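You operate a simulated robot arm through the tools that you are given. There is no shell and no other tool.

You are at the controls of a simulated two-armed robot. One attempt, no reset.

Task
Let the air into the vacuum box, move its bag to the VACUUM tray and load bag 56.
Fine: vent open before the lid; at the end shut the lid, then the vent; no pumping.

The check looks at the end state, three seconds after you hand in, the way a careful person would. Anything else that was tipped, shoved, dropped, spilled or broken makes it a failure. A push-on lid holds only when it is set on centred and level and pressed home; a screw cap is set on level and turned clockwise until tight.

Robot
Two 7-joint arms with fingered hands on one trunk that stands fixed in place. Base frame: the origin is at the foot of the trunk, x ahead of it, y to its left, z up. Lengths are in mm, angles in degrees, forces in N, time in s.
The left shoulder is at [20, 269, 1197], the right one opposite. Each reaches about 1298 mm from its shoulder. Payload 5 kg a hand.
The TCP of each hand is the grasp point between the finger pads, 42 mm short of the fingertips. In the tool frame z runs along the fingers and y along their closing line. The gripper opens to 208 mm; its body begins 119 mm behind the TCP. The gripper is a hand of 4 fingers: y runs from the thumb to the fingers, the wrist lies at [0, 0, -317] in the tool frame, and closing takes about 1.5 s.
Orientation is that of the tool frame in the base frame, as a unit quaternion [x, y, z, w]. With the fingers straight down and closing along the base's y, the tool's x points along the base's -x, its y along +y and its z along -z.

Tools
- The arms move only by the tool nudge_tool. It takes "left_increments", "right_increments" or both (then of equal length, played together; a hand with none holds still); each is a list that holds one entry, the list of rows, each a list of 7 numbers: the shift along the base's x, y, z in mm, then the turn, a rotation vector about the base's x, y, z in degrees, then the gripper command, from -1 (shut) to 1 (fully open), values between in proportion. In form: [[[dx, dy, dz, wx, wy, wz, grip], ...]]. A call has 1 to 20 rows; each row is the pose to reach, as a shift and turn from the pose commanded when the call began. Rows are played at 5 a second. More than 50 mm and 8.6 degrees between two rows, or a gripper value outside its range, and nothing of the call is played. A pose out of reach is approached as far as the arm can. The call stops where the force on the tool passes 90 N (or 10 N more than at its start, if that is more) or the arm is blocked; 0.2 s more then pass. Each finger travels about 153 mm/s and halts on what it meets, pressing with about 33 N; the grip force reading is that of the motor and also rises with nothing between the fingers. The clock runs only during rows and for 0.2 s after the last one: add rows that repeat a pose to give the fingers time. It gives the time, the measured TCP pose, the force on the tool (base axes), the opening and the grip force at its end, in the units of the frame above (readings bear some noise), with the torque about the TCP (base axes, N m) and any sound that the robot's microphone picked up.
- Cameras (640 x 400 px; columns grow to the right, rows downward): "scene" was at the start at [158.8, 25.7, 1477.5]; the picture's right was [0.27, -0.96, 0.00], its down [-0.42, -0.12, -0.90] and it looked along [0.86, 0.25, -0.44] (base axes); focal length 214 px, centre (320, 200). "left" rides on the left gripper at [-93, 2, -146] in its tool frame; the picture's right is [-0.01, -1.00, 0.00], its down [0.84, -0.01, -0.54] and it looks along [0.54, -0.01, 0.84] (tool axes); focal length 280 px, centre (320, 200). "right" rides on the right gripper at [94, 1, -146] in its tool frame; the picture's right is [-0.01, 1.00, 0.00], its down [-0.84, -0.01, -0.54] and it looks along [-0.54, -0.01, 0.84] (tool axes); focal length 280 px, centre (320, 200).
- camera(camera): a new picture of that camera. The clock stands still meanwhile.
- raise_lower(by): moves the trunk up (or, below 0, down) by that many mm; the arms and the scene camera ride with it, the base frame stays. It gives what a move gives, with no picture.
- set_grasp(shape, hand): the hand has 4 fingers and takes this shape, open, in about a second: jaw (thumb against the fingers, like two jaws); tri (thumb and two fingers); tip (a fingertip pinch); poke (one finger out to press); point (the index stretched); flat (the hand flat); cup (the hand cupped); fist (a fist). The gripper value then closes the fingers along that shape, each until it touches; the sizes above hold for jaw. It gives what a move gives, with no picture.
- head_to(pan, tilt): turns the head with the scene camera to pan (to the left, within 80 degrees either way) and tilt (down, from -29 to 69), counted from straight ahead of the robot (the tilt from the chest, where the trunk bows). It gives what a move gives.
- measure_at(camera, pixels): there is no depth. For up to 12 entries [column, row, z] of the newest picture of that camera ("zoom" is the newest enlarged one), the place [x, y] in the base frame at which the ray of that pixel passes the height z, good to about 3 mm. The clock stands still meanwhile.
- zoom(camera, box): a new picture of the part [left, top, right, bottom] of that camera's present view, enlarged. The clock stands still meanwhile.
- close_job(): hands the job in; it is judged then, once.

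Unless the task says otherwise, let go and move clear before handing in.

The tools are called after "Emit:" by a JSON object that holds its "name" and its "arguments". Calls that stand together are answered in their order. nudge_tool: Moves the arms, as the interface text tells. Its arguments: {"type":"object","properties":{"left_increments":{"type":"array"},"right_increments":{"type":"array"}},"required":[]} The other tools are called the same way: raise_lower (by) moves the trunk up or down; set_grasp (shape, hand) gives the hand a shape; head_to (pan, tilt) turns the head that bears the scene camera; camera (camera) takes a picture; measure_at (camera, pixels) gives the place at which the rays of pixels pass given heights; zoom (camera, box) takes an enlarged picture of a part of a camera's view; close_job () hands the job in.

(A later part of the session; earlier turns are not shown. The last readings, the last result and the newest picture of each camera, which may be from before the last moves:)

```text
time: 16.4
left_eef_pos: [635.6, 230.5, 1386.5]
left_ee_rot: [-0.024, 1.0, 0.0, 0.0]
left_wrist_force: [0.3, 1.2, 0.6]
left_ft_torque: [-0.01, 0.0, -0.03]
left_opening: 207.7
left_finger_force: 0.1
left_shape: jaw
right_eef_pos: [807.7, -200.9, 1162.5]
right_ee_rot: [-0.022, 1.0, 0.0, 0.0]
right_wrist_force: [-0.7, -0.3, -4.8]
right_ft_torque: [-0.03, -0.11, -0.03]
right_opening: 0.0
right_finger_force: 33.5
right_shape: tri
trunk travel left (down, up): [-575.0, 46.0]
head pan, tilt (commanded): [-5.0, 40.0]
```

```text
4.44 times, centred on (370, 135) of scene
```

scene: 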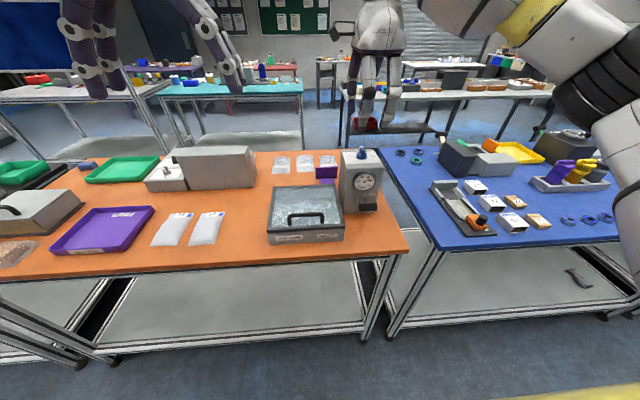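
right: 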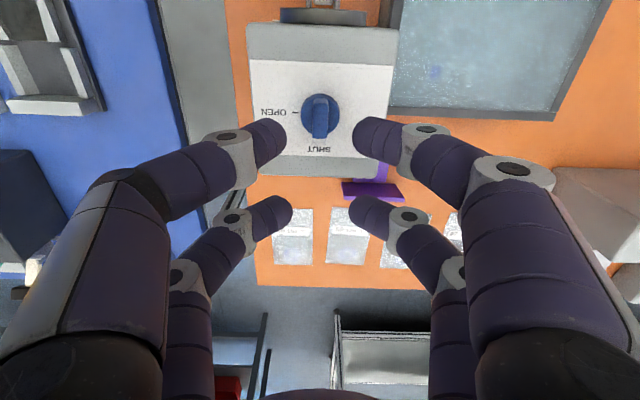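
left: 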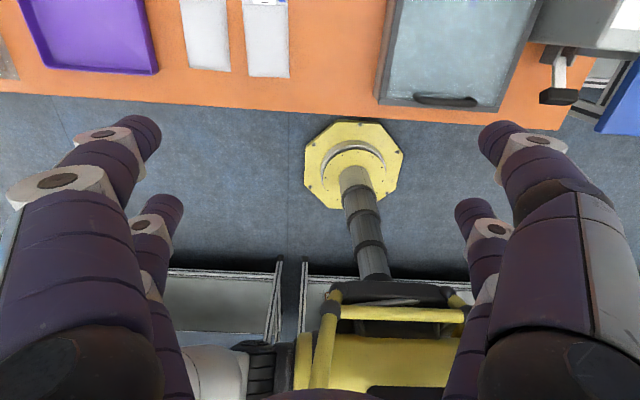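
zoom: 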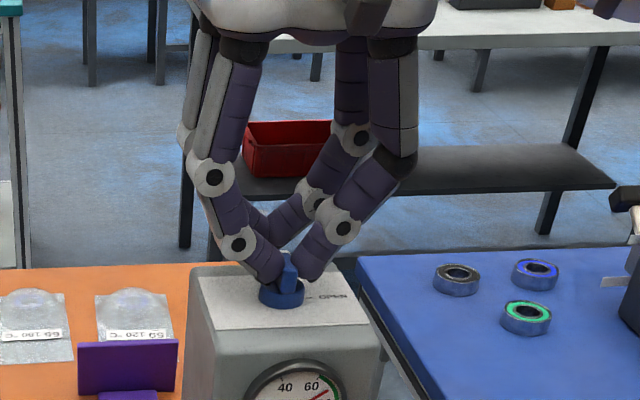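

The near pair holds the bar (grip 33 N, pump still). Now I'll swing the hand −90° about the knob axis to OPEN.

Emit:
{"name": "nudge_tool", "arguments": {"right_increments": [[[-0.1, -2.4, 0, 0, 0, -5, -1], [-0.42, -4.78, 0, 0, 0, -10, -1], [-0.94, -7.12, 0, 0, 0, -15, -1], [-1.66, -9.41, 0, 0, 0, -20, -1], [-2.58, -11.62, 0, 0, 0, -25, -1], [-3.68, -13.75, 0, 0, 0, -30, -1], [-4.97, -15.77, 0, 0, 0, -35, -1], [-6.43, -17.68, 0, 0, 0, -40, -1], [-8.05, -19.45, 0, 0, 0, -45, -1], [-9.82, -21.07, 0, 0, 0, -50, -1], [-11.73, -22.53, 0, 0, 0, -55, -1], [-13.75, -23.82, 0, 0, 0, -60, -1], [-15.88, -24.92, 0, 0, 0, -65, -1], [-18.09, -25.84, 0, 0, 0, -70, -1], [-20.38, -26.56, 0, 0, 0, -75, -1], [-22.72, -27.08, 0, 0, 0, -80, -1], [-25.1, -27.4, 0, 0, 0, -85, -1], [-27.5, -27.5, 0, 0, 0, -90, -1], [-27.5, -27.5, 0, 0, 0, -90, -1]]]}}

Emit:
{"name": "camera", "arguments": {"camera": "right"}}

Emit:
{"name": "zoom", "arguments": {"camera": "scene", "box": [320, 130, 420, 220]}}

```text
time: 20.4
left_eef_pos: [635.1, 231.3, 1385.6]
left_ee_rot: [-0.023, 1.0, -0.001, -0.001]
left_wrist_force: [0.0, -0.1, -0.2]
left_ft_torque: [0.0, -0.01, -0.03]
left_opening: 207.9
left_finger_force: 0.2
left_shape: jaw
right_eef_pos: [781.7, -226.5, 1163.7]
right_ee_rot: [0.691, 0.722, 0.0, 0.0]
right_wrist_force: [14.3, 3.1, -1.5]
right_ft_torque: [0.07, -0.48, -0.4]
right_opening: 0.1
right_finger_force: 33.2
right_shape: tri
trunk travel left (down, up): [-575.0, 46.0]
head pan, tilt (commanded): [-5.0, 40.0]
```

```text
taken
```

right: 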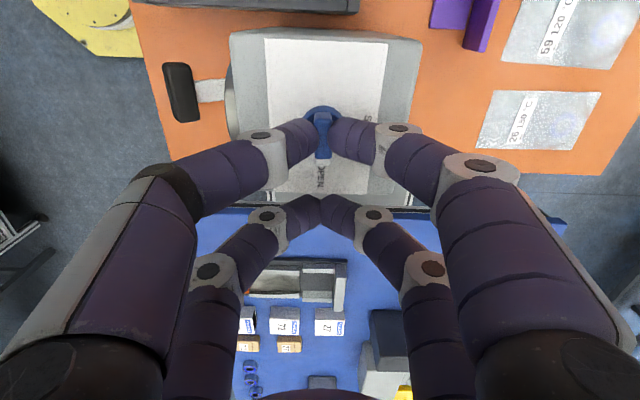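

```text
4.44 times, centred on (370, 175) of scene
```

zoom: 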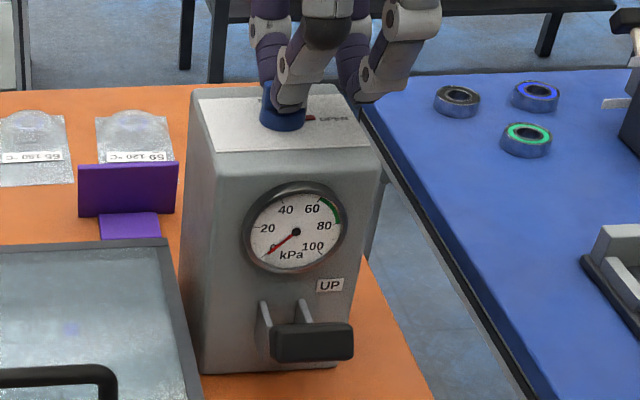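

The gauge needle has dropped to 0 kPa with the knob at OPEN. I'll release and rise straight up.

Emit:
{"name": "nudge_tool", "arguments": {"right_increments": [[[0, 0, 0, 0, 0, 0, -0.8], [0, 0, 0, 0, 0, 0, -0.6], [0, 0, 0, 0, 0, 0, -0.6], [0, 0, 15, 0, 0, 0, -0.6], [0, 0, 40, 0, 0, 0, -0.6], [0, 0, 80, 0, 0, 0, -0.6], [0, 0, 120, 0, 0, 0, -0.6]]]}}

Emit:
{"name": "zoom", "arguments": {"camera": "right", "box": [260, 20, 420, 200]}}

Emit:
{"name": "zoom", "arguments": {"camera": "scene", "box": [320, 130, 420, 220]}}

```text
time: 22.0
left_eef_pos: [634.1, 230.4, 1387.9]
left_ee_rot: [-0.024, 1.0, -0.001, 0.001]
left_wrist_force: [-0.1, 0.1, 2.0]
left_ft_torque: [-0.06, -0.16, 0.0]
left_opening: 207.8
left_finger_force: 0.1
left_shape: jaw
right_eef_pos: [780.6, -226.0, 1284.1]
right_ee_rot: [0.691, 0.723, -0.002, 0.001]
right_wrist_force: [-1.0, -0.2, -0.6]
right_ft_torque: [-0.1, -0.03, 0.02]
right_opening: 41.0
right_finger_force: 0.1
right_shape: tri
trunk travel left (down, up): [-575.0, 46.0]
head pan, tilt (commanded): [-5.0, 40.0]
```

```text
2.22 times, centred on (340, 110) of right
```

zoom: 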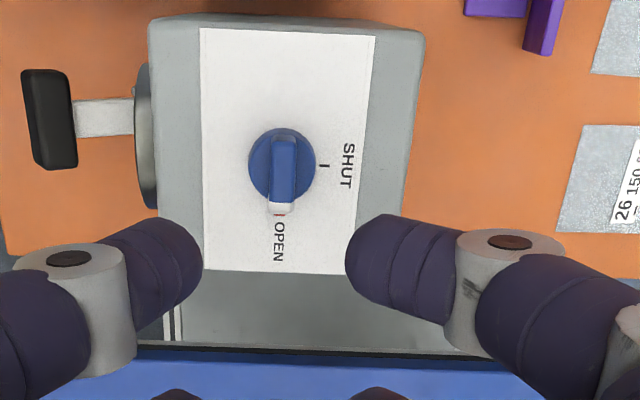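

```text
4.44 times, centred on (370, 175) of scene
```

zoom: 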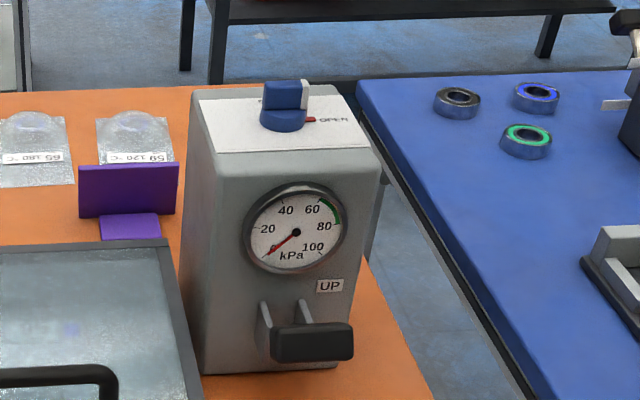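

The vent is open (white pointer at OPEN, gauge 0). Next I'd like to see the back of the box for hinges, so I'll use the left hand's camera, which looks back toward the robot.

Emit:
{"name": "nudge_tool", "arguments": {"left_increments": [[[30, -15, -25, 0, 0, 0, 0.5], [60, -30, -50, 0, 0, 0, 0.3], [90, -45, -75, 0, 0, 0, 0.3], [120, -60, -100, 0, 0, 0, 0.3], [150, -75, -125, 0, 0, 0, 0.3], [180, -95, -150, 0, 0, 0, 0.3], [205, -115, -170, 0, 0, 0, 0.3], [215, -130, -180, 0, 0, 0, 0.3]]]}}

Emit:
{"name": "camera", "arguments": {"camera": "left"}}

```text
time: 23.8
left_eef_pos: [851.2, 101.1, 1205.8]
left_ee_rot: [-0.023, 1.0, 0.0, 0.0]
left_wrist_force: [-0.2, -0.2, 1.1]
left_ft_torque: [-0.01, 0.05, 0.02]
left_opening: 135.6
left_finger_force: 0.0
left_shape: jaw
right_eef_pos: [781.6, -227.0, 1282.5]
right_ee_rot: [0.691, 0.723, 0.001, 0.001]
right_wrist_force: [0.2, -0.2, 0.7]
right_ft_torque: [0.07, 0.02, 0.01]
right_opening: 41.5
right_finger_force: 0.0
right_shape: tri
trunk travel left (down, up): [-575.0, 46.0]
head pan, tilt (commanded): [-5.0, 40.0]
```

```text
taken
```

left: 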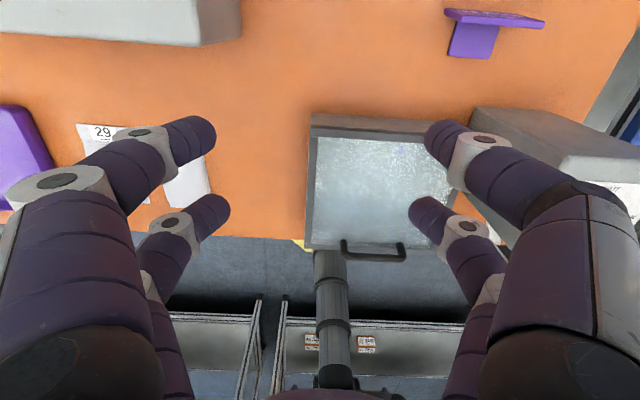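

Emit:
{"name": "zoom", "arguments": {"camera": "left", "box": [290, 80, 450, 270]}}

Emit:
{"name": "zoom", "arguments": {"camera": "left", "box": [420, 0, 560, 90]}}

Emit:
{"name": "measure_at", "arguments": {"camera": "left", "pixels": [[447, 13, 960], [544, 22, 960], [450, 55, 905], [490, 58, 905], [447, 13, 980], [544, 22, 980]]}}

```text
2.11 times, centred on (370, 175) of left
```

zoom: 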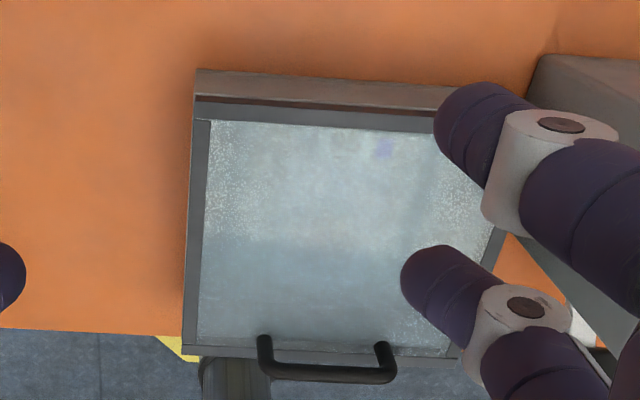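

```text
4.44 times, centred on (490, 45) of left
```

zoom: 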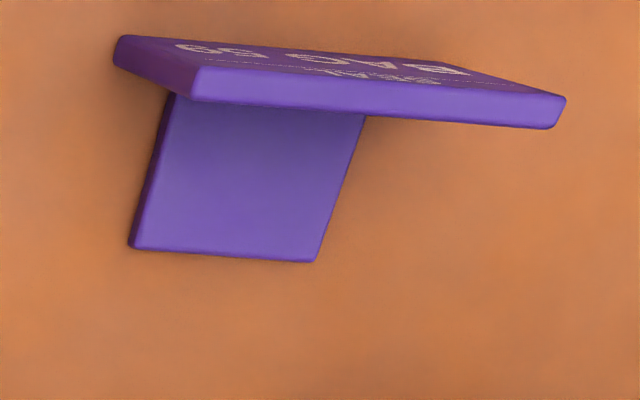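

```text
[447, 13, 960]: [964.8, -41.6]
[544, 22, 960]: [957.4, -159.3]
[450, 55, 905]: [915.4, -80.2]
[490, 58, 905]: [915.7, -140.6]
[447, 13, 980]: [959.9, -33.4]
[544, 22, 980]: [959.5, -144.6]
```

The purple piece is a sign standing well behind the box (x≈915–965) with text on its far face. I'll move the left camera further out to read it.

Emit:
{"name": "nudge_tool", "arguments": {"left_increments": [[[40, -10, 10, 0, 0, 0, 0.3], [85, -20, 20, 0, 0, 0, 0.3], [130, -30, 30, 0, 0, 0, 0.3], [165, -40, 30, 0, 0, 0, 0.3], [165, -40, 30, 0, 0, 0, 0.3]]]}}

Emit:
{"name": "camera", "arguments": {"camera": "left"}}

```text
time: 25.0
left_eef_pos: [906.0, 93.2, 1215.8]
left_ee_rot: [-0.024, 1.0, -0.001, 0.0]
left_wrist_force: [0.9, 0.6, -0.7]
left_ft_torque: [-0.12, 0.04, 0.03]
left_opening: 135.2
left_finger_force: 0.1
left_shape: jaw
left hand out of reach, approached as far as the arm can: row 2, 3, 4, 5
right_eef_pos: [781.5, -225.0, 1282.7]
right_ee_rot: [0.69, 0.724, 0.0, 0.0]
right_wrist_force: [0.3, 0.7, -0.1]
right_ft_torque: [-0.06, 0.07, -0.01]
right_opening: 41.5
right_finger_force: 0.0
right_shape: tri
trunk travel left (down, up): [-575.0, 46.0]
head pan, tilt (commanded): [-5.0, 40.0]
```

```text
taken
```

left: 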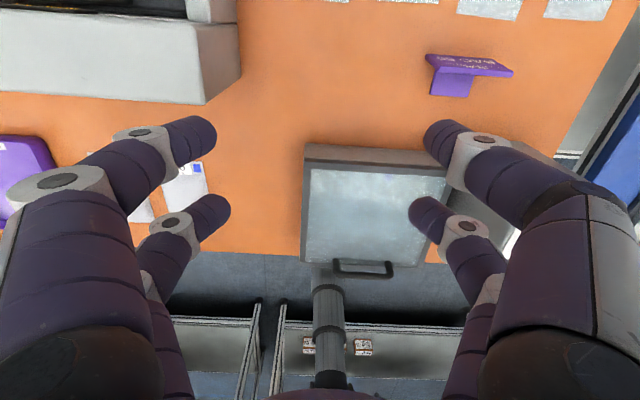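

Emit:
{"name": "zoom", "arguments": {"camera": "left", "box": [415, 40, 525, 105]}}

Emit:
{"name": "zoom", "arguments": {"camera": "left", "box": [290, 130, 460, 290]}}

```text
5.82 times, centred on (470, 72) of left
```

zoom: 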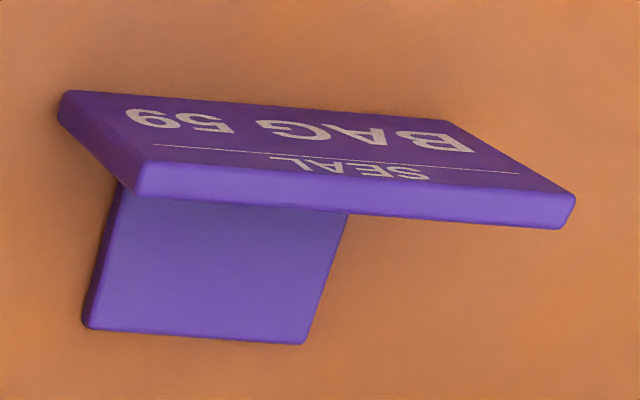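

```text
2.50 times, centred on (375, 210) of left
```

zoom: 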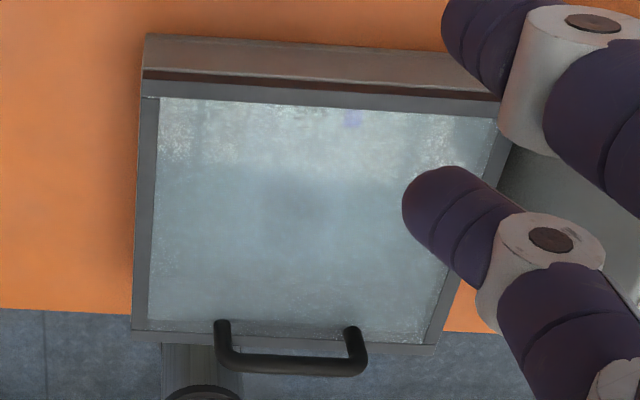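

The sign reads "SEAL BAG 59", which is for another job, so I'll leave it alone and keep the lid clear of it. I'll pull the left hand back to make room.

Emit:
{"name": "nudge_tool", "arguments": {"left_increments": [[[-40, 20, 10, 0, 0, 0, 0.3], [-80, 50, 30, 0, 0, 0, 0.3], [-115, 80, 50, 0, 0, 0, 0.3], [-150, 115, 65, 0, 0, 0, 0.3], [-180, 145, 80, 0, 0, 0, 0.3], [-210, 180, 90, 0, 0, 0, 0.3], [-240, 215, 100, 0, 0, 0, 0.3]]]}}

Emit:
{"name": "camera", "arguments": {"camera": "left"}}

```text
refused: row 2 steps farther than a row can; nothing moved
```

```text
taken
```

left: 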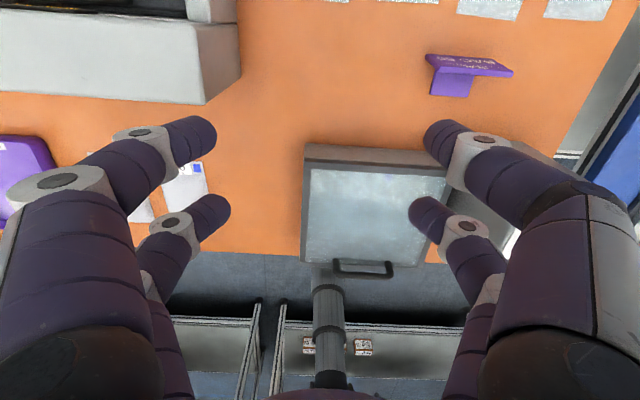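

The call was refused because one step was longer than 50 mm. I'll repeat the retreat with smaller steps.

Emit:
{"name": "nudge_tool", "arguments": {"left_increments": [[[-30, 15, 10, 0, 0, 0, 0.3], [-60, 40, 25, 0, 0, 0, 0.3], [-90, 65, 40, 0, 0, 0, 0.3], [-120, 90, 55, 0, 0, 0, 0.3], [-150, 120, 70, 0, 0, 0, 0.3], [-180, 150, 80, 0, 0, 0, 0.3], [-210, 180, 90, 0, 0, 0, 0.3], [-240, 210, 100, 0, 0, 0, 0.3]]]}}

```text
time: 27.0
left_eef_pos: [752.0, 217.0, 1367.4]
left_ee_rot: [-0.096, 0.994, -0.056, -0.021]
left_wrist_force: [-1.4, 0.6, -0.6]
left_ft_torque: [-0.15, -0.2, 0.04]
left_opening: 135.3
left_finger_force: 0.0
left_shape: jaw
left hand out of reach, approached as far as the arm can: row 1, 2, 3, 4, 5, 6
right_eef_pos: [781.4, -222.6, 1284.1]
right_ee_rot: [0.689, 0.725, 0.0, 0.001]
right_wrist_force: [-1.0, 2.3, 0.4]
right_ft_torque: [-0.34, -0.25, 0.02]
right_opening: 41.2
right_finger_force: 0.0
right_shape: tri
trunk travel left (down, up): [-575.0, 46.0]
head pan, tilt (commanded): [-5.0, 40.0]
stopped in row 8 (left hand): the arm was blocked; the commanded pose is now the measured one
```

The left arm stopped as "blocked" at (752, 217, 1367). I'll look at the scene before moving again.

Emit:
{"name": "head_to", "arguments": {"pan": 0, "tilt": 10}}

Emit:
{"name": "camera", "arguments": {"camera": "scene"}}

Emit:
{"name": "camera", "arguments": {"camera": "left"}}

```text
time: 28.0
left_eef_pos: [753.3, 215.5, 1367.3]
left_ee_rot: [-0.096, 0.994, -0.055, -0.02]
left_wrist_force: [-0.9, 1.0, 0.3]
left_ft_torque: [-0.03, -0.12, 0.0]
left_opening: 135.1
left_finger_force: 0.0
left_shape: jaw
right_eef_pos: [780.9, -226.4, 1283.4]
right_ee_rot: [0.691, 0.723, 0.0, 0.0]
right_wrist_force: [-0.9, 0.1, 0.7]
right_ft_torque: [-0.03, -0.07, 0.01]
right_opening: 41.5
right_finger_force: 0.1
right_shape: tri
trunk travel left (down, up): [-575.0, 46.0]
head pan, tilt (commanded): [0.0, 10.0]
```

```text
taken
```

scene: 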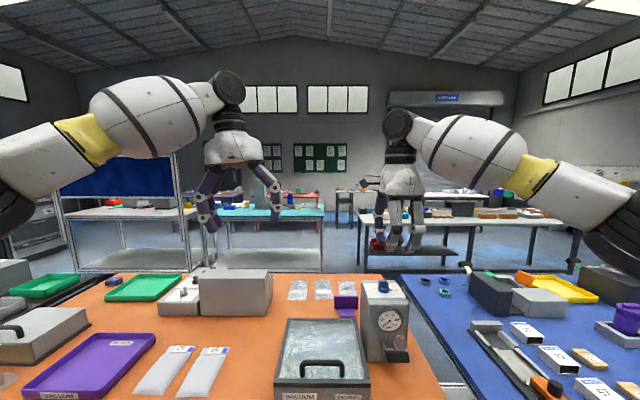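

```text
taken
```

left: 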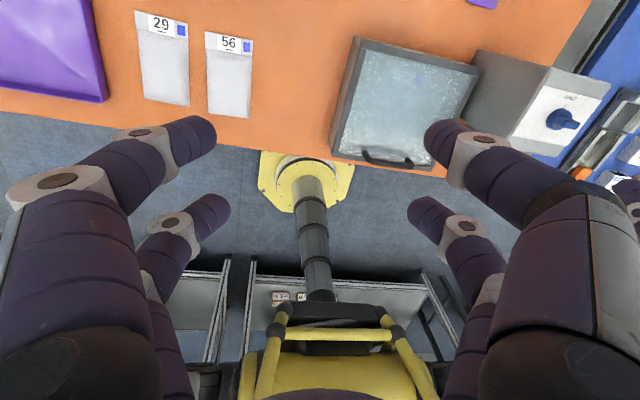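

Nothing is touching; the left arm merely tracked badly near its reach limit and is tilted about 10°. I'll straighten it and bring it to a parked place on the left.

Emit:
{"name": "nudge_tool", "arguments": {"left_increments": [[[-20, 20, 0, 2.1, -0.7, -2.75, 0.3], [-45, 45, 5, 4.2, -1.4, -5.5, 0.3], [-75, 75, 10, 6.36, -2.14, -8.26, 0.3], [-103, 104, 13, 6.36, -2.14, -8.26, 0.3], [-103, 104, 13, 6.36, -2.14, -8.26, 0.3]]]}}

Emit:
{"name": "head_to", "arguments": {"pan": -3, "tilt": 42}}

```text
time: 29.2
left_eef_pos: [652.3, 313.2, 1376.8]
left_ee_rot: [-0.024, 1.0, 0.002, -0.003]
left_wrist_force: [0.8, -0.8, 0.6]
left_ft_torque: [0.14, 0.06, 0.01]
left_opening: 135.6
left_finger_force: 0.1
left_shape: jaw
right_eef_pos: [783.2, -229.4, 1280.7]
right_ee_rot: [0.692, 0.722, -0.001, -0.001]
right_wrist_force: [0.0, -1.2, -0.6]
right_ft_torque: [0.13, 0.03, 0.02]
right_opening: 41.3
right_finger_force: 0.1
right_shape: tri
trunk travel left (down, up): [-575.0, 46.0]
head pan, tilt (commanded): [0.0, 10.0]
```

```text
time: 30.2
left_eef_pos: [650.0, 316.6, 1376.2]
left_ee_rot: [-0.024, 1.0, 0.002, -0.002]
left_wrist_force: [-0.3, 0.0, -0.2]
left_ft_torque: [0.0, -0.01, 0.0]
left_opening: 135.2
left_finger_force: 0.1
left_shape: jaw
right_eef_pos: [782.4, -227.0, 1282.7]
right_ee_rot: [0.691, 0.723, 0.0, 0.0]
right_wrist_force: [-0.1, 0.9, -0.5]
right_ft_torque: [0.01, -0.04, 0.0]
right_opening: 41.5
right_finger_force: 0.0
right_shape: tri
trunk travel left (down, up): [-575.0, 46.0]
head pan, tilt (commanded): [-3.0, 42.0]
```

Left hand is parked. Now I'll bring the right hand (closing along x) above the lid handle.

Emit:
{"name": "nudge_tool", "arguments": {"right_increments": [[[-24, 31, 0, 0, 0, 0, -0.5], [-48, 62, -5, 0, 0, 0, -0.4], [-72, 94, -15, 0, 0, 0, -0.3], [-96, 125, -40, 0, 0, 0, -0.3], [-120, 156, -65, 0, 0, 0, -0.3], [-144, 187, -90, 0, 0, 0, -0.3], [-160, 208, -115, 0, 0, 0, -0.3], [-168, 219, -130, 0, 0, 0, -0.3], [-168, 219, -130, 0, 0, 0, -0.3]]]}}

Emit:
{"name": "camera", "arguments": {"camera": "right"}}

Emit:
{"name": "camera", "arguments": {"camera": "scene"}}

```text
time: 32.2
left_eef_pos: [650.1, 314.4, 1377.5]
left_ee_rot: [-0.023, 1.0, 0.002, -0.002]
left_wrist_force: [-0.3, 0.5, 1.6]
left_ft_torque: [0.0, -0.03, 0.0]
left_opening: 135.3
left_finger_force: 0.0
left_shape: jaw
right_eef_pos: [615.5, -8.5, 1151.8]
right_ee_rot: [0.691, 0.723, 0.0, 0.0]
right_wrist_force: [-0.8, -0.4, 1.4]
right_ft_torque: [0.01, 0.01, 0.01]
right_opening: 72.7
right_finger_force: 0.0
right_shape: tri
trunk travel left (down, up): [-575.0, 46.0]
head pan, tilt (commanded): [-3.0, 42.0]
```

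```text
taken
```

right: 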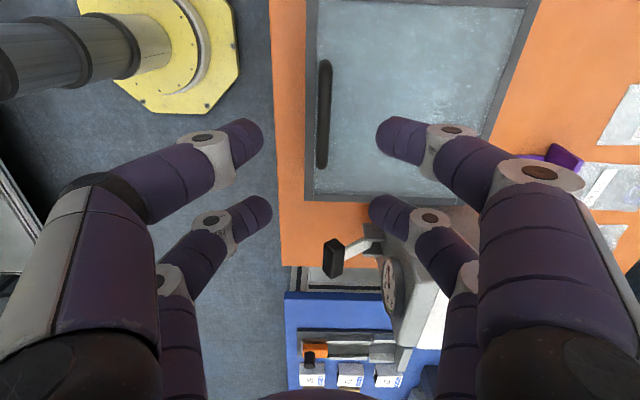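

```text
taken
```

scene: 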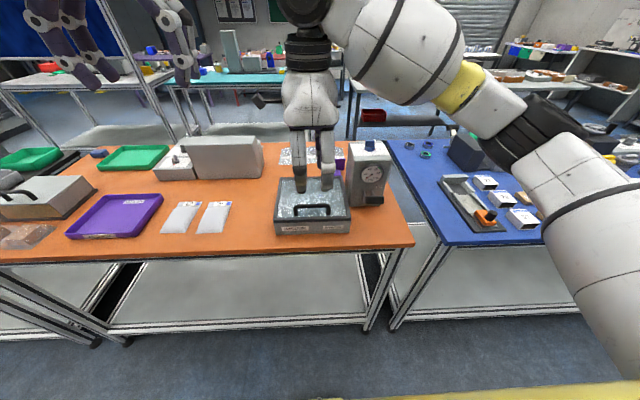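

The handle shows at cols 318–330, rows 60–168 in the right camera. I'll measure it and zoom in.

Emit:
{"name": "zoom", "arguments": {"camera": "right", "box": [280, 30, 400, 200]}}

Emit:
{"name": "measure_at", "arguments": {"camera": "right", "pixels": [[325, 62, 1022], [321, 168, 1022], [324, 114, 1022], [324, 114, 1010], [325, 62, 1010], [321, 168, 1010], [305, 193, 975], [425, 200, 975], [310, 0, 975], [305, 198, 960]]}}

Emit:
{"name": "zoom", "arguments": {"camera": "scene", "box": [265, 150, 365, 240]}}

```text
2.35 times, centred on (340, 115) of right
```

zoom: 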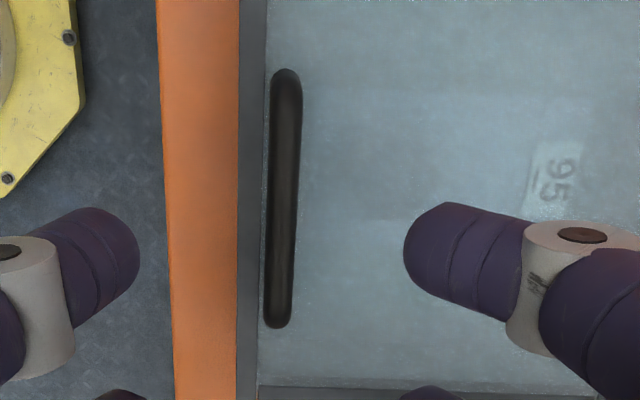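

```text
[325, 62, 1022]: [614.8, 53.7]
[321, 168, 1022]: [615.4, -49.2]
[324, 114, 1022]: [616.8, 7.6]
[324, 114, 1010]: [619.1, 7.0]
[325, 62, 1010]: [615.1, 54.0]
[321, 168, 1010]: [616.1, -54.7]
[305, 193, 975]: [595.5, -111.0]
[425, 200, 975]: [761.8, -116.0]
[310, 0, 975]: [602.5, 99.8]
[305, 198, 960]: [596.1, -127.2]
```

```text
4.44 times, centred on (315, 195) of scene
```

zoom: 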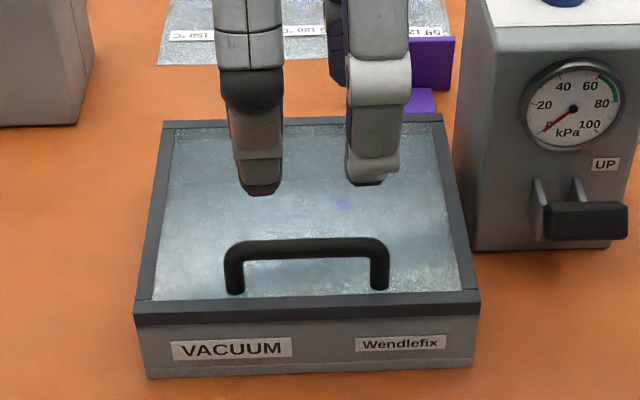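

The handle is centred near (615.5, 1) at z≈1015, 14 mm thick; the bag inside is number 95. I'll lower the open fingers around the bar, tips staying above the glass.

Emit:
{"name": "nudge_tool", "arguments": {"right_increments": [[[0, 9, -30, 0, 0, 0, -0.3], [0, 9, -60, 0, 0, 0, -0.3], [0, 9, -90, 0, 0, 0, -0.3], [0, 9, -108, 0, 0, 0, -0.3], [0, 9, -108, 0, 0, 0, -0.3]]]}}

Emit:
{"name": "zoom", "arguments": {"camera": "right", "box": [220, 60, 420, 260]}}

Emit:
{"name": "zoom", "arguments": {"camera": "scene", "box": [265, 150, 365, 240]}}

```text
time: 33.4
left_eef_pos: [650.5, 315.6, 1377.0]
left_ee_rot: [-0.024, 1.0, 0.001, -0.002]
left_wrist_force: [-0.1, 0.7, 0.2]
left_ft_torque: [-0.03, -0.02, -0.01]
left_opening: 135.4
left_finger_force: 0.0
left_shape: jaw
right_eef_pos: [613.8, 1.2, 1042.4]
right_ee_rot: [0.691, 0.723, -0.001, 0.0]
right_wrist_force: [0.8, -0.5, -0.2]
right_ft_torque: [-0.02, -0.01, 0.01]
right_opening: 72.5
right_finger_force: 0.0
right_shape: tri
trunk travel left (down, up): [-575.0, 46.0]
head pan, tilt (commanded): [-3.0, 42.0]
```

```text
2.00 times, centred on (320, 160) of right
```

zoom: 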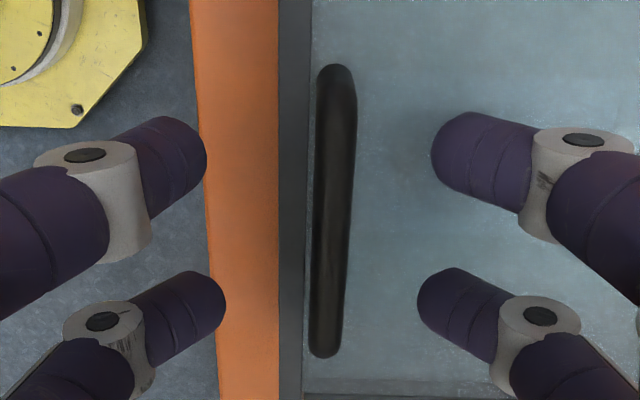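

```text
4.44 times, centred on (315, 195) of scene
```

zoom: 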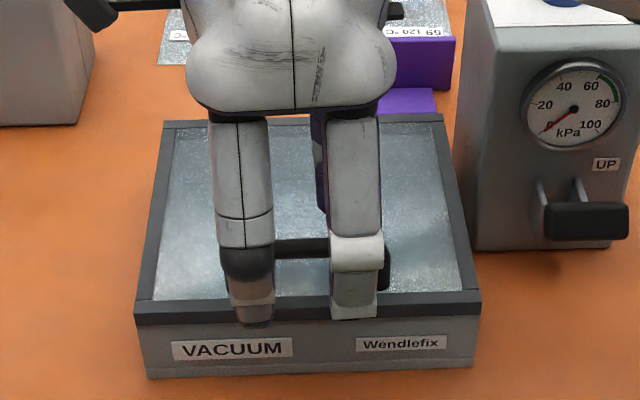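

The bar is about 4 mm further in +x than the hand's middle and the hand is yawed ~2.6°. I'll correct, lower 7 mm more and close around the bar.

Emit:
{"name": "nudge_tool", "arguments": {"right_increments": [[[4, 0, 0, 0, 0, -2.6, -0.3], [4, 0, -7, 0, 0, -2.6, -0.5], [4, 0, -7, 0, 0, -2.6, -0.8], [4, 0, -7, 0, 0, -2.6, -1], [4, 0, -7, 0, 0, -2.6, -1], [4, 0, -7, 0, 0, -2.6, -1], [4, 0, -7, 0, 0, -2.6, -1]]]}}

Emit:
{"name": "zoom", "arguments": {"camera": "right", "box": [220, 60, 420, 260]}}

Emit:
{"name": "zoom", "arguments": {"camera": "scene", "box": [265, 150, 365, 240]}}

```text
time: 35.0
left_eef_pos: [650.6, 316.1, 1376.8]
left_ee_rot: [-0.024, 1.0, 0.0, -0.001]
left_wrist_force: [-0.4, 0.7, -0.7]
left_ft_torque: [0.05, 0.02, 0.02]
left_opening: 135.3
left_finger_force: 0.0
left_shape: jaw
right_eef_pos: [618.8, 0.3, 1037.2]
right_ee_rot: [0.707, 0.707, 0.0, -0.001]
right_wrist_force: [1.7, -0.1, -2.2]
right_ft_torque: [0.04, -0.01, -0.02]
right_opening: 7.4
right_finger_force: 32.8
right_shape: tri
trunk travel left (down, up): [-575.0, 46.0]
head pan, tilt (commanded): [-3.0, 42.0]
```

```text
2.00 times, centred on (320, 160) of right
```

zoom: 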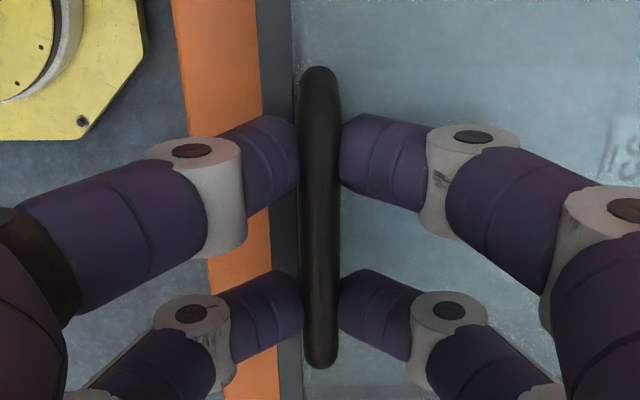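

```text
4.44 times, centred on (315, 195) of scene
```

zoom: 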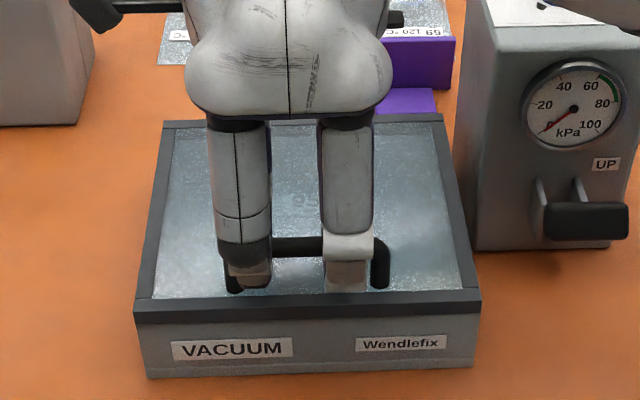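

The handle is gripped (33 N). I'll lift gently along the arc a back hinge would give, about 8°, and watch the forces.

Emit:
{"name": "nudge_tool", "arguments": {"right_increments": [[[1, 0, 5, 0, 0, 0, -1], [2.2, 0, 10, 0, 0, 0, -1], [4.7, 0, 16.6, 0, 0, 0, -1], [8, 0, 26, 0, 0, 0, -1], [8, 0, 26, 0, 0, 0, -1]]]}}

Emit:
{"name": "camera", "arguments": {"camera": "scene"}}

Emit:
{"name": "zoom", "arguments": {"camera": "scene", "box": [265, 150, 365, 240]}}

Emit:
{"name": "camera", "arguments": {"camera": "right"}}

```text
time: 36.2
left_eef_pos: [650.9, 316.0, 1378.0]
left_ee_rot: [-0.024, 1.0, 0.001, -0.002]
left_wrist_force: [-0.6, -0.4, 0.1]
left_ft_torque: [0.0, -0.03, -0.06]
left_opening: 135.1
left_finger_force: 0.0
left_shape: jaw
right_eef_pos: [626.4, 1.8, 1064.8]
right_ee_rot: [0.707, 0.707, 0.001, 0.001]
right_wrist_force: [-1.0, 0.9, -1.9]
right_ft_torque: [0.12, 0.19, 0.0]
right_opening: 7.6
right_finger_force: 32.9
right_shape: tri
trunk travel left (down, up): [-575.0, 46.0]
head pan, tilt (commanded): [-3.0, 42.0]
```

```text
taken
```

scene: 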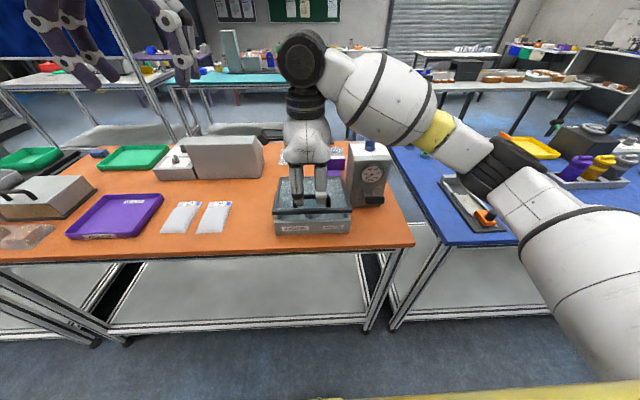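

```text
4.44 times, centred on (315, 195) of scene
```

zoom: 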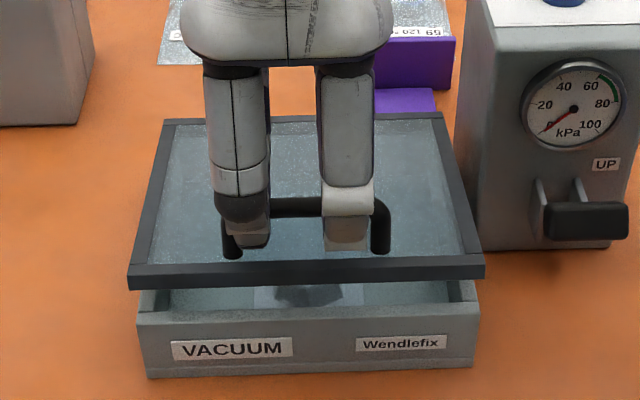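

```text
taken
```

right: 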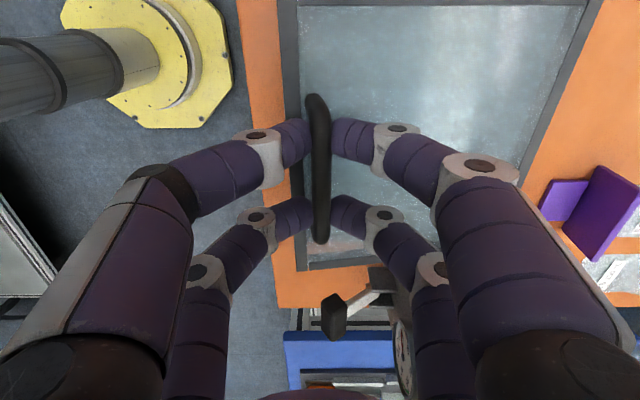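

The lid is hinged at the back and swings easily (about 2 N). I'll continue opening along the arc, tilting the hand a little with it.

Emit:
{"name": "nudge_tool", "arguments": {"right_increments": [[[4.5, 0, 9.5, 0, 1, 0, -1], [9.4, 0, 19, 0, 2, 0, -1], [15, 0, 28, 0, 3.5, 0, -1], [21.1, 0, 36.8, 0, 5, 0, -1], [28.8, 0, 46.7, 0, 6.5, 0, -1], [36.8, 0, 56.2, 0, 8, 0, -1], [45.6, 0, 65, 0, 9.5, 0, -1], [54.8, 0, 73.5, 0, 11, 0, -1], [54.8, 0, 73.5, 0, 11, 0, -1]]]}}

Emit:
{"name": "camera", "arguments": {"camera": "scene"}}

Emit:
{"name": "zoom", "arguments": {"camera": "scene", "box": [260, 130, 370, 240]}}

```text
time: 38.2
left_eef_pos: [649.3, 315.9, 1378.0]
left_ee_rot: [-0.024, 1.0, 0.001, -0.002]
left_wrist_force: [-0.1, 0.1, 0.2]
left_ft_torque: [-0.02, 0.05, -0.04]
left_opening: 135.5
left_finger_force: 0.2
left_shape: jaw
right_eef_pos: [680.0, 0.5, 1137.7]
right_ee_rot: [0.704, 0.704, -0.068, -0.068]
right_wrist_force: [-15.4, -2.5, 12.4]
right_ft_torque: [0.08, 0.79, -0.02]
right_opening: 8.7
right_finger_force: 33.3
right_shape: tri
trunk travel left (down, up): [-575.0, 46.0]
head pan, tilt (commanded): [-3.0, 42.0]
```

```text
taken
```

scene: 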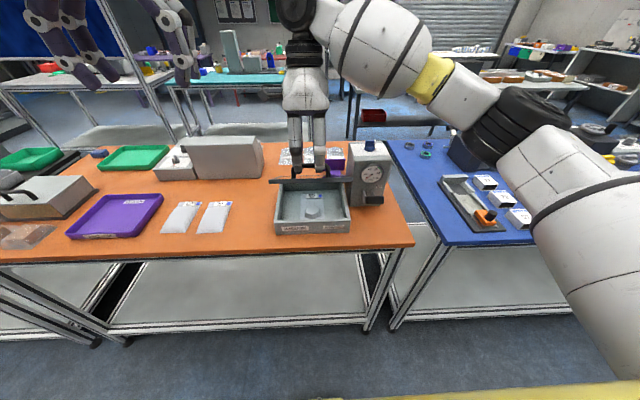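

```text
3.64 times, centred on (315, 185) of scene
```

zoom: 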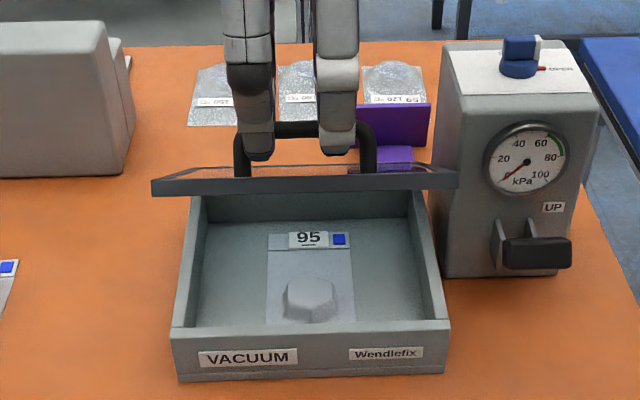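

Bag 95 is visible inside the tray with a block under the film. The force (−15, +12) points outward along the lid radius, so the hinge is a bit higher/farther than assumed; I'll correct and continue to about 52°.

Emit:
{"name": "nudge_tool", "arguments": {"right_increments": [[[-3.2, 0, 1.5, 0, 0, 0, -1], [5, 0, 8.5, 0, 1, 0, -1], [13.2, 0, 15, 0, 2, 0, -1], [22, 0, 21, 0, 3, 0, -1], [31, 0, 26.9, 0, 4, 0, -1], [40.4, 0, 32, 0, 5, 0, -1], [49.9, 0, 36.8, 0, 6, 0, -1], [49.9, 0, 36.8, 0, 6, 0, -1]]]}}

Emit:
{"name": "zoom", "arguments": {"camera": "scene", "box": [260, 110, 380, 240]}}

Emit:
{"name": "camera", "arguments": {"camera": "right"}}

```text
time: 40.0
left_eef_pos: [649.6, 314.3, 1379.1]
left_ee_rot: [-0.023, 1.0, 0.001, -0.002]
left_wrist_force: [0.2, 0.4, 0.3]
left_ft_torque: [-0.01, -0.01, -0.01]
left_opening: 135.6
left_finger_force: 0.0
left_shape: jaw
right_eef_pos: [731.2, 1.3, 1173.0]
right_ee_rot: [0.699, 0.7, -0.103, -0.104]
right_wrist_force: [-5.4, -10.5, 4.6]
right_ft_torque: [-0.32, 0.51, -0.06]
right_opening: 8.6
right_finger_force: 33.0
right_shape: tri
trunk travel left (down, up): [-575.0, 46.0]
head pan, tilt (commanded): [-3.0, 42.0]
```

```text
3.08 times, centred on (320, 175) of scene
```

zoom: 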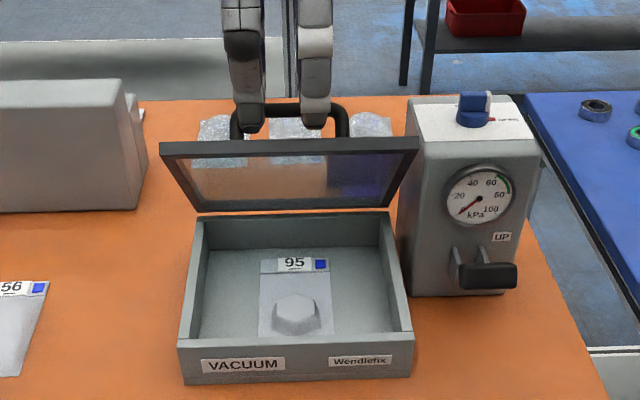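

```text
taken
```

right: 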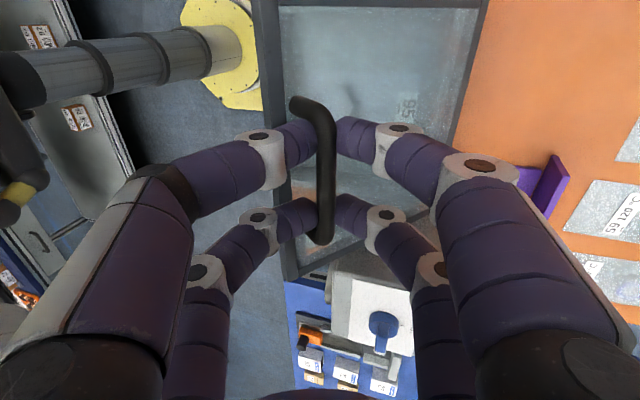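

The lid is at about 52° and moving smoothly. I'll continue to about 75°.

Emit:
{"name": "nudge_tool", "arguments": {"right_increments": [[[10, 0, 4.2, 0, 1, 0, -1], [19.9, 0, 7.9, 0, 2, 0, -1], [30, 0, 11.2, 0, 2.5, 0, -1], [40.1, 0, 13.8, 0, 3, 0, -1], [50.4, 0, 16, 0, 3, 0, -1], [60.7, 0, 17.7, 0, 3, 0, -1], [69.4, 0, 18.8, 0, 3, 0, -1], [78, 0, 19.4, 0, 3, 0, -1], [78, 0, 19.4, 0, 3, 0, -1]]]}}

Emit:
{"name": "zoom", "arguments": {"camera": "scene", "box": [260, 80, 380, 240]}}

Emit:
{"name": "camera", "arguments": {"camera": "right"}}

```text
time: 42.0
left_eef_pos: [649.8, 314.5, 1377.1]
left_ee_rot: [-0.024, 1.0, 0.001, -0.001]
left_wrist_force: [-0.2, 0.0, 0.0]
left_ft_torque: [0.01, 0.02, 0.04]
left_opening: 135.0
left_finger_force: 0.1
left_shape: jaw
right_eef_pos: [770.2, -0.2, 1188.1]
right_ee_rot: [0.696, 0.696, -0.122, -0.123]
right_wrist_force: [-6.7, -10.8, 13.6]
right_ft_torque: [-0.38, 0.65, 0.02]
right_opening: 9.1
right_finger_force: 32.5
right_shape: tri
right hand out of reach, approached as far as the arm can: row 5, 6, 7, 8, 9
trunk travel left (down, up): [-575.0, 46.0]
head pan, tilt (commanded): [-3.0, 42.0]
```

```text
2.50 times, centred on (320, 160) of scene
```

zoom: 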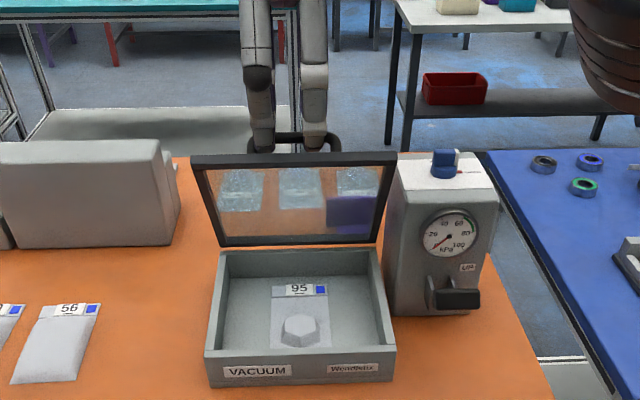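

```text
taken
```

right: 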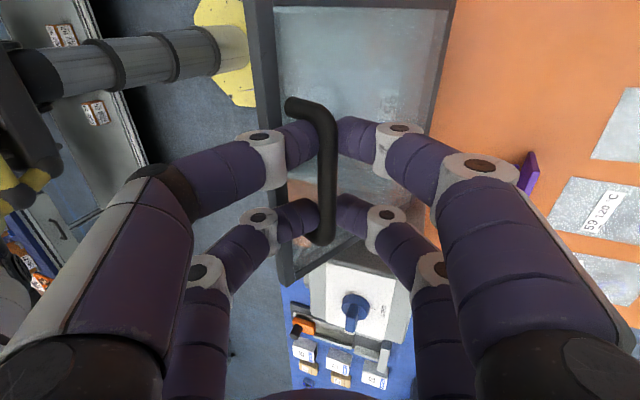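

The right arm hit its reach limit with the lid near 63°. I'll test whether the lid holds itself by loosening the fingers slightly while they still cage the handle.

Emit:
{"name": "nudge_tool", "arguments": {"right_increments": [[[0, 0, 0, 0, 0, 0, -0.9], [0, 0, 0, 0, 0, 0, -0.8], [0, 0, 0, 0, 0, 0, -0.75], [0, 0, 0, 0, 0, 0, -0.75]]]}}

Emit:
{"name": "zoom", "arguments": {"camera": "scene", "box": [260, 80, 380, 240]}}

Emit:
{"name": "camera", "arguments": {"camera": "right"}}

```text
time: 43.0
left_eef_pos: [649.9, 316.2, 1377.1]
left_ee_rot: [-0.024, 1.0, 0.001, -0.003]
left_wrist_force: [-1.0, -0.7, -0.7]
left_ft_torque: [0.0, -0.09, 0.02]
left_opening: 135.5
left_finger_force: 0.0
left_shape: jaw
right_eef_pos: [771.7, 2.2, 1187.0]
right_ee_rot: [0.696, 0.696, -0.123, -0.123]
right_wrist_force: [-1.4, 1.4, 0.4]
right_ft_torque: [-0.04, 0.01, 0.0]
right_opening: 26.1
right_finger_force: 0.0
right_shape: tri
trunk travel left (down, up): [-575.0, 46.0]
head pan, tilt (commanded): [-3.0, 42.0]
```

```text
2.50 times, centred on (320, 160) of scene
```

zoom: 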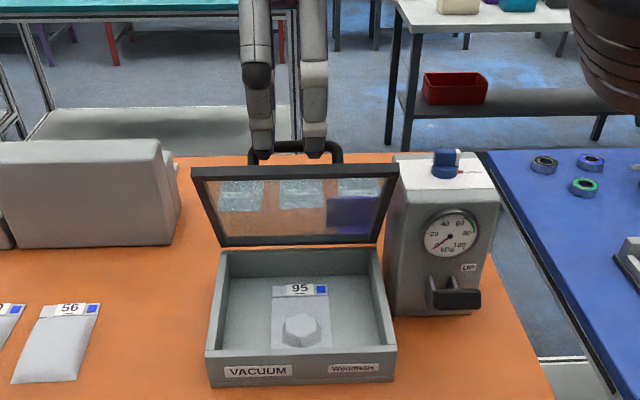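

```text
taken
```

right: 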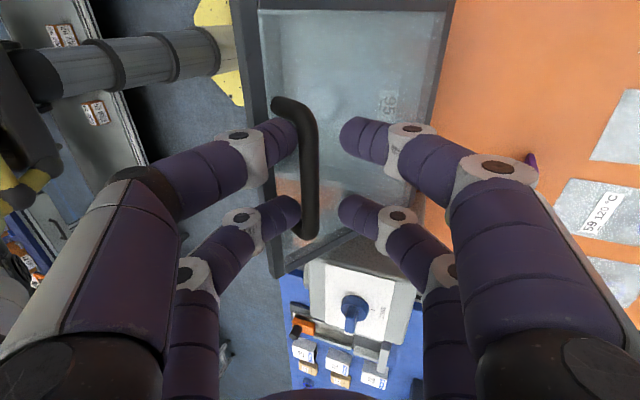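

The lid sags back onto the robot-side fingers, so it does not hold itself at this angle. I'll regrip it with the right hand and bring the left hand, fingers closed and pointing forward, to prop it from inside.

Emit:
{"name": "nudge_tool", "arguments": {"left_increments": [[[-5, -15, -10, 0, -8, 0, 0], [-10, -35, -30, 0, -16, 0, -0.5], [-15, -60, -55, 0, -24, 0, -1], [-20, -85, -80, 0, -32, 0, -1], [-25, -110, -108, 0, -40, 0, -1], [-30, -135, -136, 0, -48, 0, -1], [-35, -160, -164, 0, -56, 0, -1], [-40, -185, -192, 0, -64, 0, -1], [-50, -210, -220, 0, -72, 0, -1], [-60, -230, -240, 0, -75, 0, -1], [-60, -230, -240, 0, -75, 0, -1]]], "right_increments": [[[0, 0, 0, 0, 0, 0, -0.9], [0, 0, 0, 0, 0, 0, -1], [0, 0, 0, 0, 0, 0, -1], [0, 0, 0, 0, 0, 0, -1], [0, 0, 0, 0, 0, 0, -1], [0, 0, 0, 0, 0, 0, -1], [0, 0, 0, 0, 0, 0, -1], [0, 0, 0, 0, 0, 0, -1], [0, 0, 0, 0, 0, 0, -1], [0, 0, 0, 0, 0, 0, -1], [0, 0, 0, 0, 0, 0, -1]]]}}

Emit:
{"name": "camera", "arguments": {"camera": "scene"}}

Emit:
{"name": "camera", "arguments": {"camera": "left"}}

```text
time: 45.4
left_eef_pos: [588.0, 87.3, 1139.0]
left_ee_rot: [-0.02, 0.794, -0.013, 0.608]
left_wrist_force: [-0.3, -1.5, 0.6]
left_ft_torque: [0.08, 0.03, 0.16]
left_opening: 0.2
left_finger_force: 32.8
left_shape: jaw
right_eef_pos: [771.4, 1.5, 1187.2]
right_ee_rot: [0.696, 0.696, -0.122, -0.123]
right_wrist_force: [1.8, 4.3, -6.8]
right_ft_torque: [0.18, -0.21, -0.15]
right_opening: 12.2
right_finger_force: 33.2
right_shape: tri
trunk travel left (down, up): [-575.0, 46.0]
head pan, tilt (commanded): [-3.0, 42.0]
```

```text
taken
```

scene: 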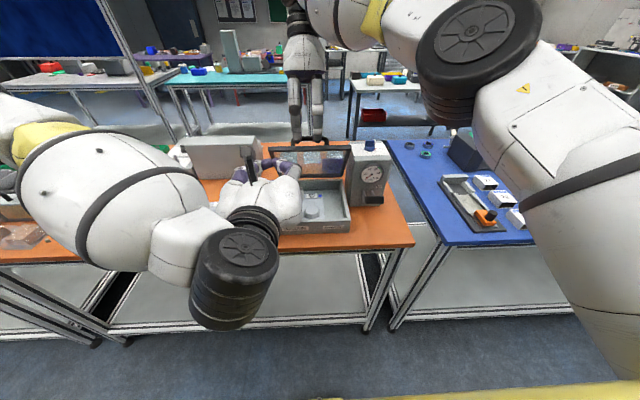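

```text
taken
```

left: 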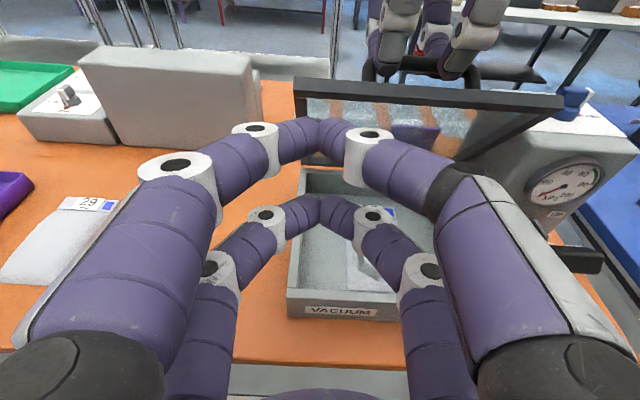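

The left fingers now point at the lid's inner face, with tips a bit high near the lid edge. I'll lower the left hand 40 mm, move it forward close to the glass.

Emit:
{"name": "nudge_tool", "arguments": {"left_increments": [[[0, -5, -20, 0, 0, 0, -1], [15, -10, -40, 0, 0, 0, -1], [40, -15, -40, 0, 0, 0, -1], [65, -17, -40, 0, 0, 0, -1], [75, -17, -40, 0, 0, 0, -1], [80, -17, -40, 0, 0, 0, -1]]]}}

Emit:
{"name": "zoom", "arguments": {"camera": "scene", "box": [230, 80, 390, 240]}}

Emit:
{"name": "camera", "arguments": {"camera": "left"}}

```text
time: 46.8
left_eef_pos: [671.5, 70.9, 1097.4]
left_ee_rot: [-0.019, 0.795, -0.014, 0.606]
left_wrist_force: [-16.5, 0.8, -5.8]
left_ft_torque: [-0.05, -0.15, 0.0]
left_opening: 0.0
left_finger_force: 32.5
left_shape: jaw
right_eef_pos: [773.0, 1.2, 1188.1]
right_ee_rot: [0.697, 0.696, -0.121, -0.122]
right_wrist_force: [14.3, 0.1, 2.0]
right_ft_torque: [-0.02, -0.33, 0.01]
right_opening: 12.5
right_finger_force: 33.1
right_shape: tri
trunk travel left (down, up): [-575.0, 46.0]
head pan, tilt (commanded): [-3.0, 42.0]
```

```text
2.50 times, centred on (310, 160) of scene
```

zoom: 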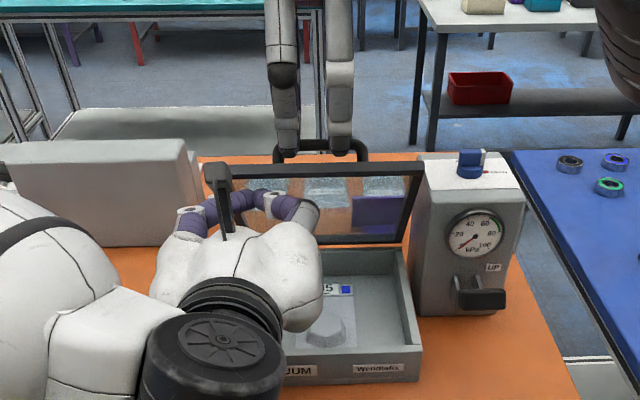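

```text
taken
```

left: 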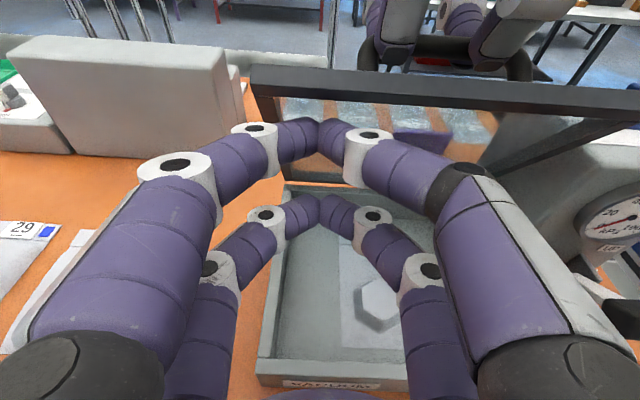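

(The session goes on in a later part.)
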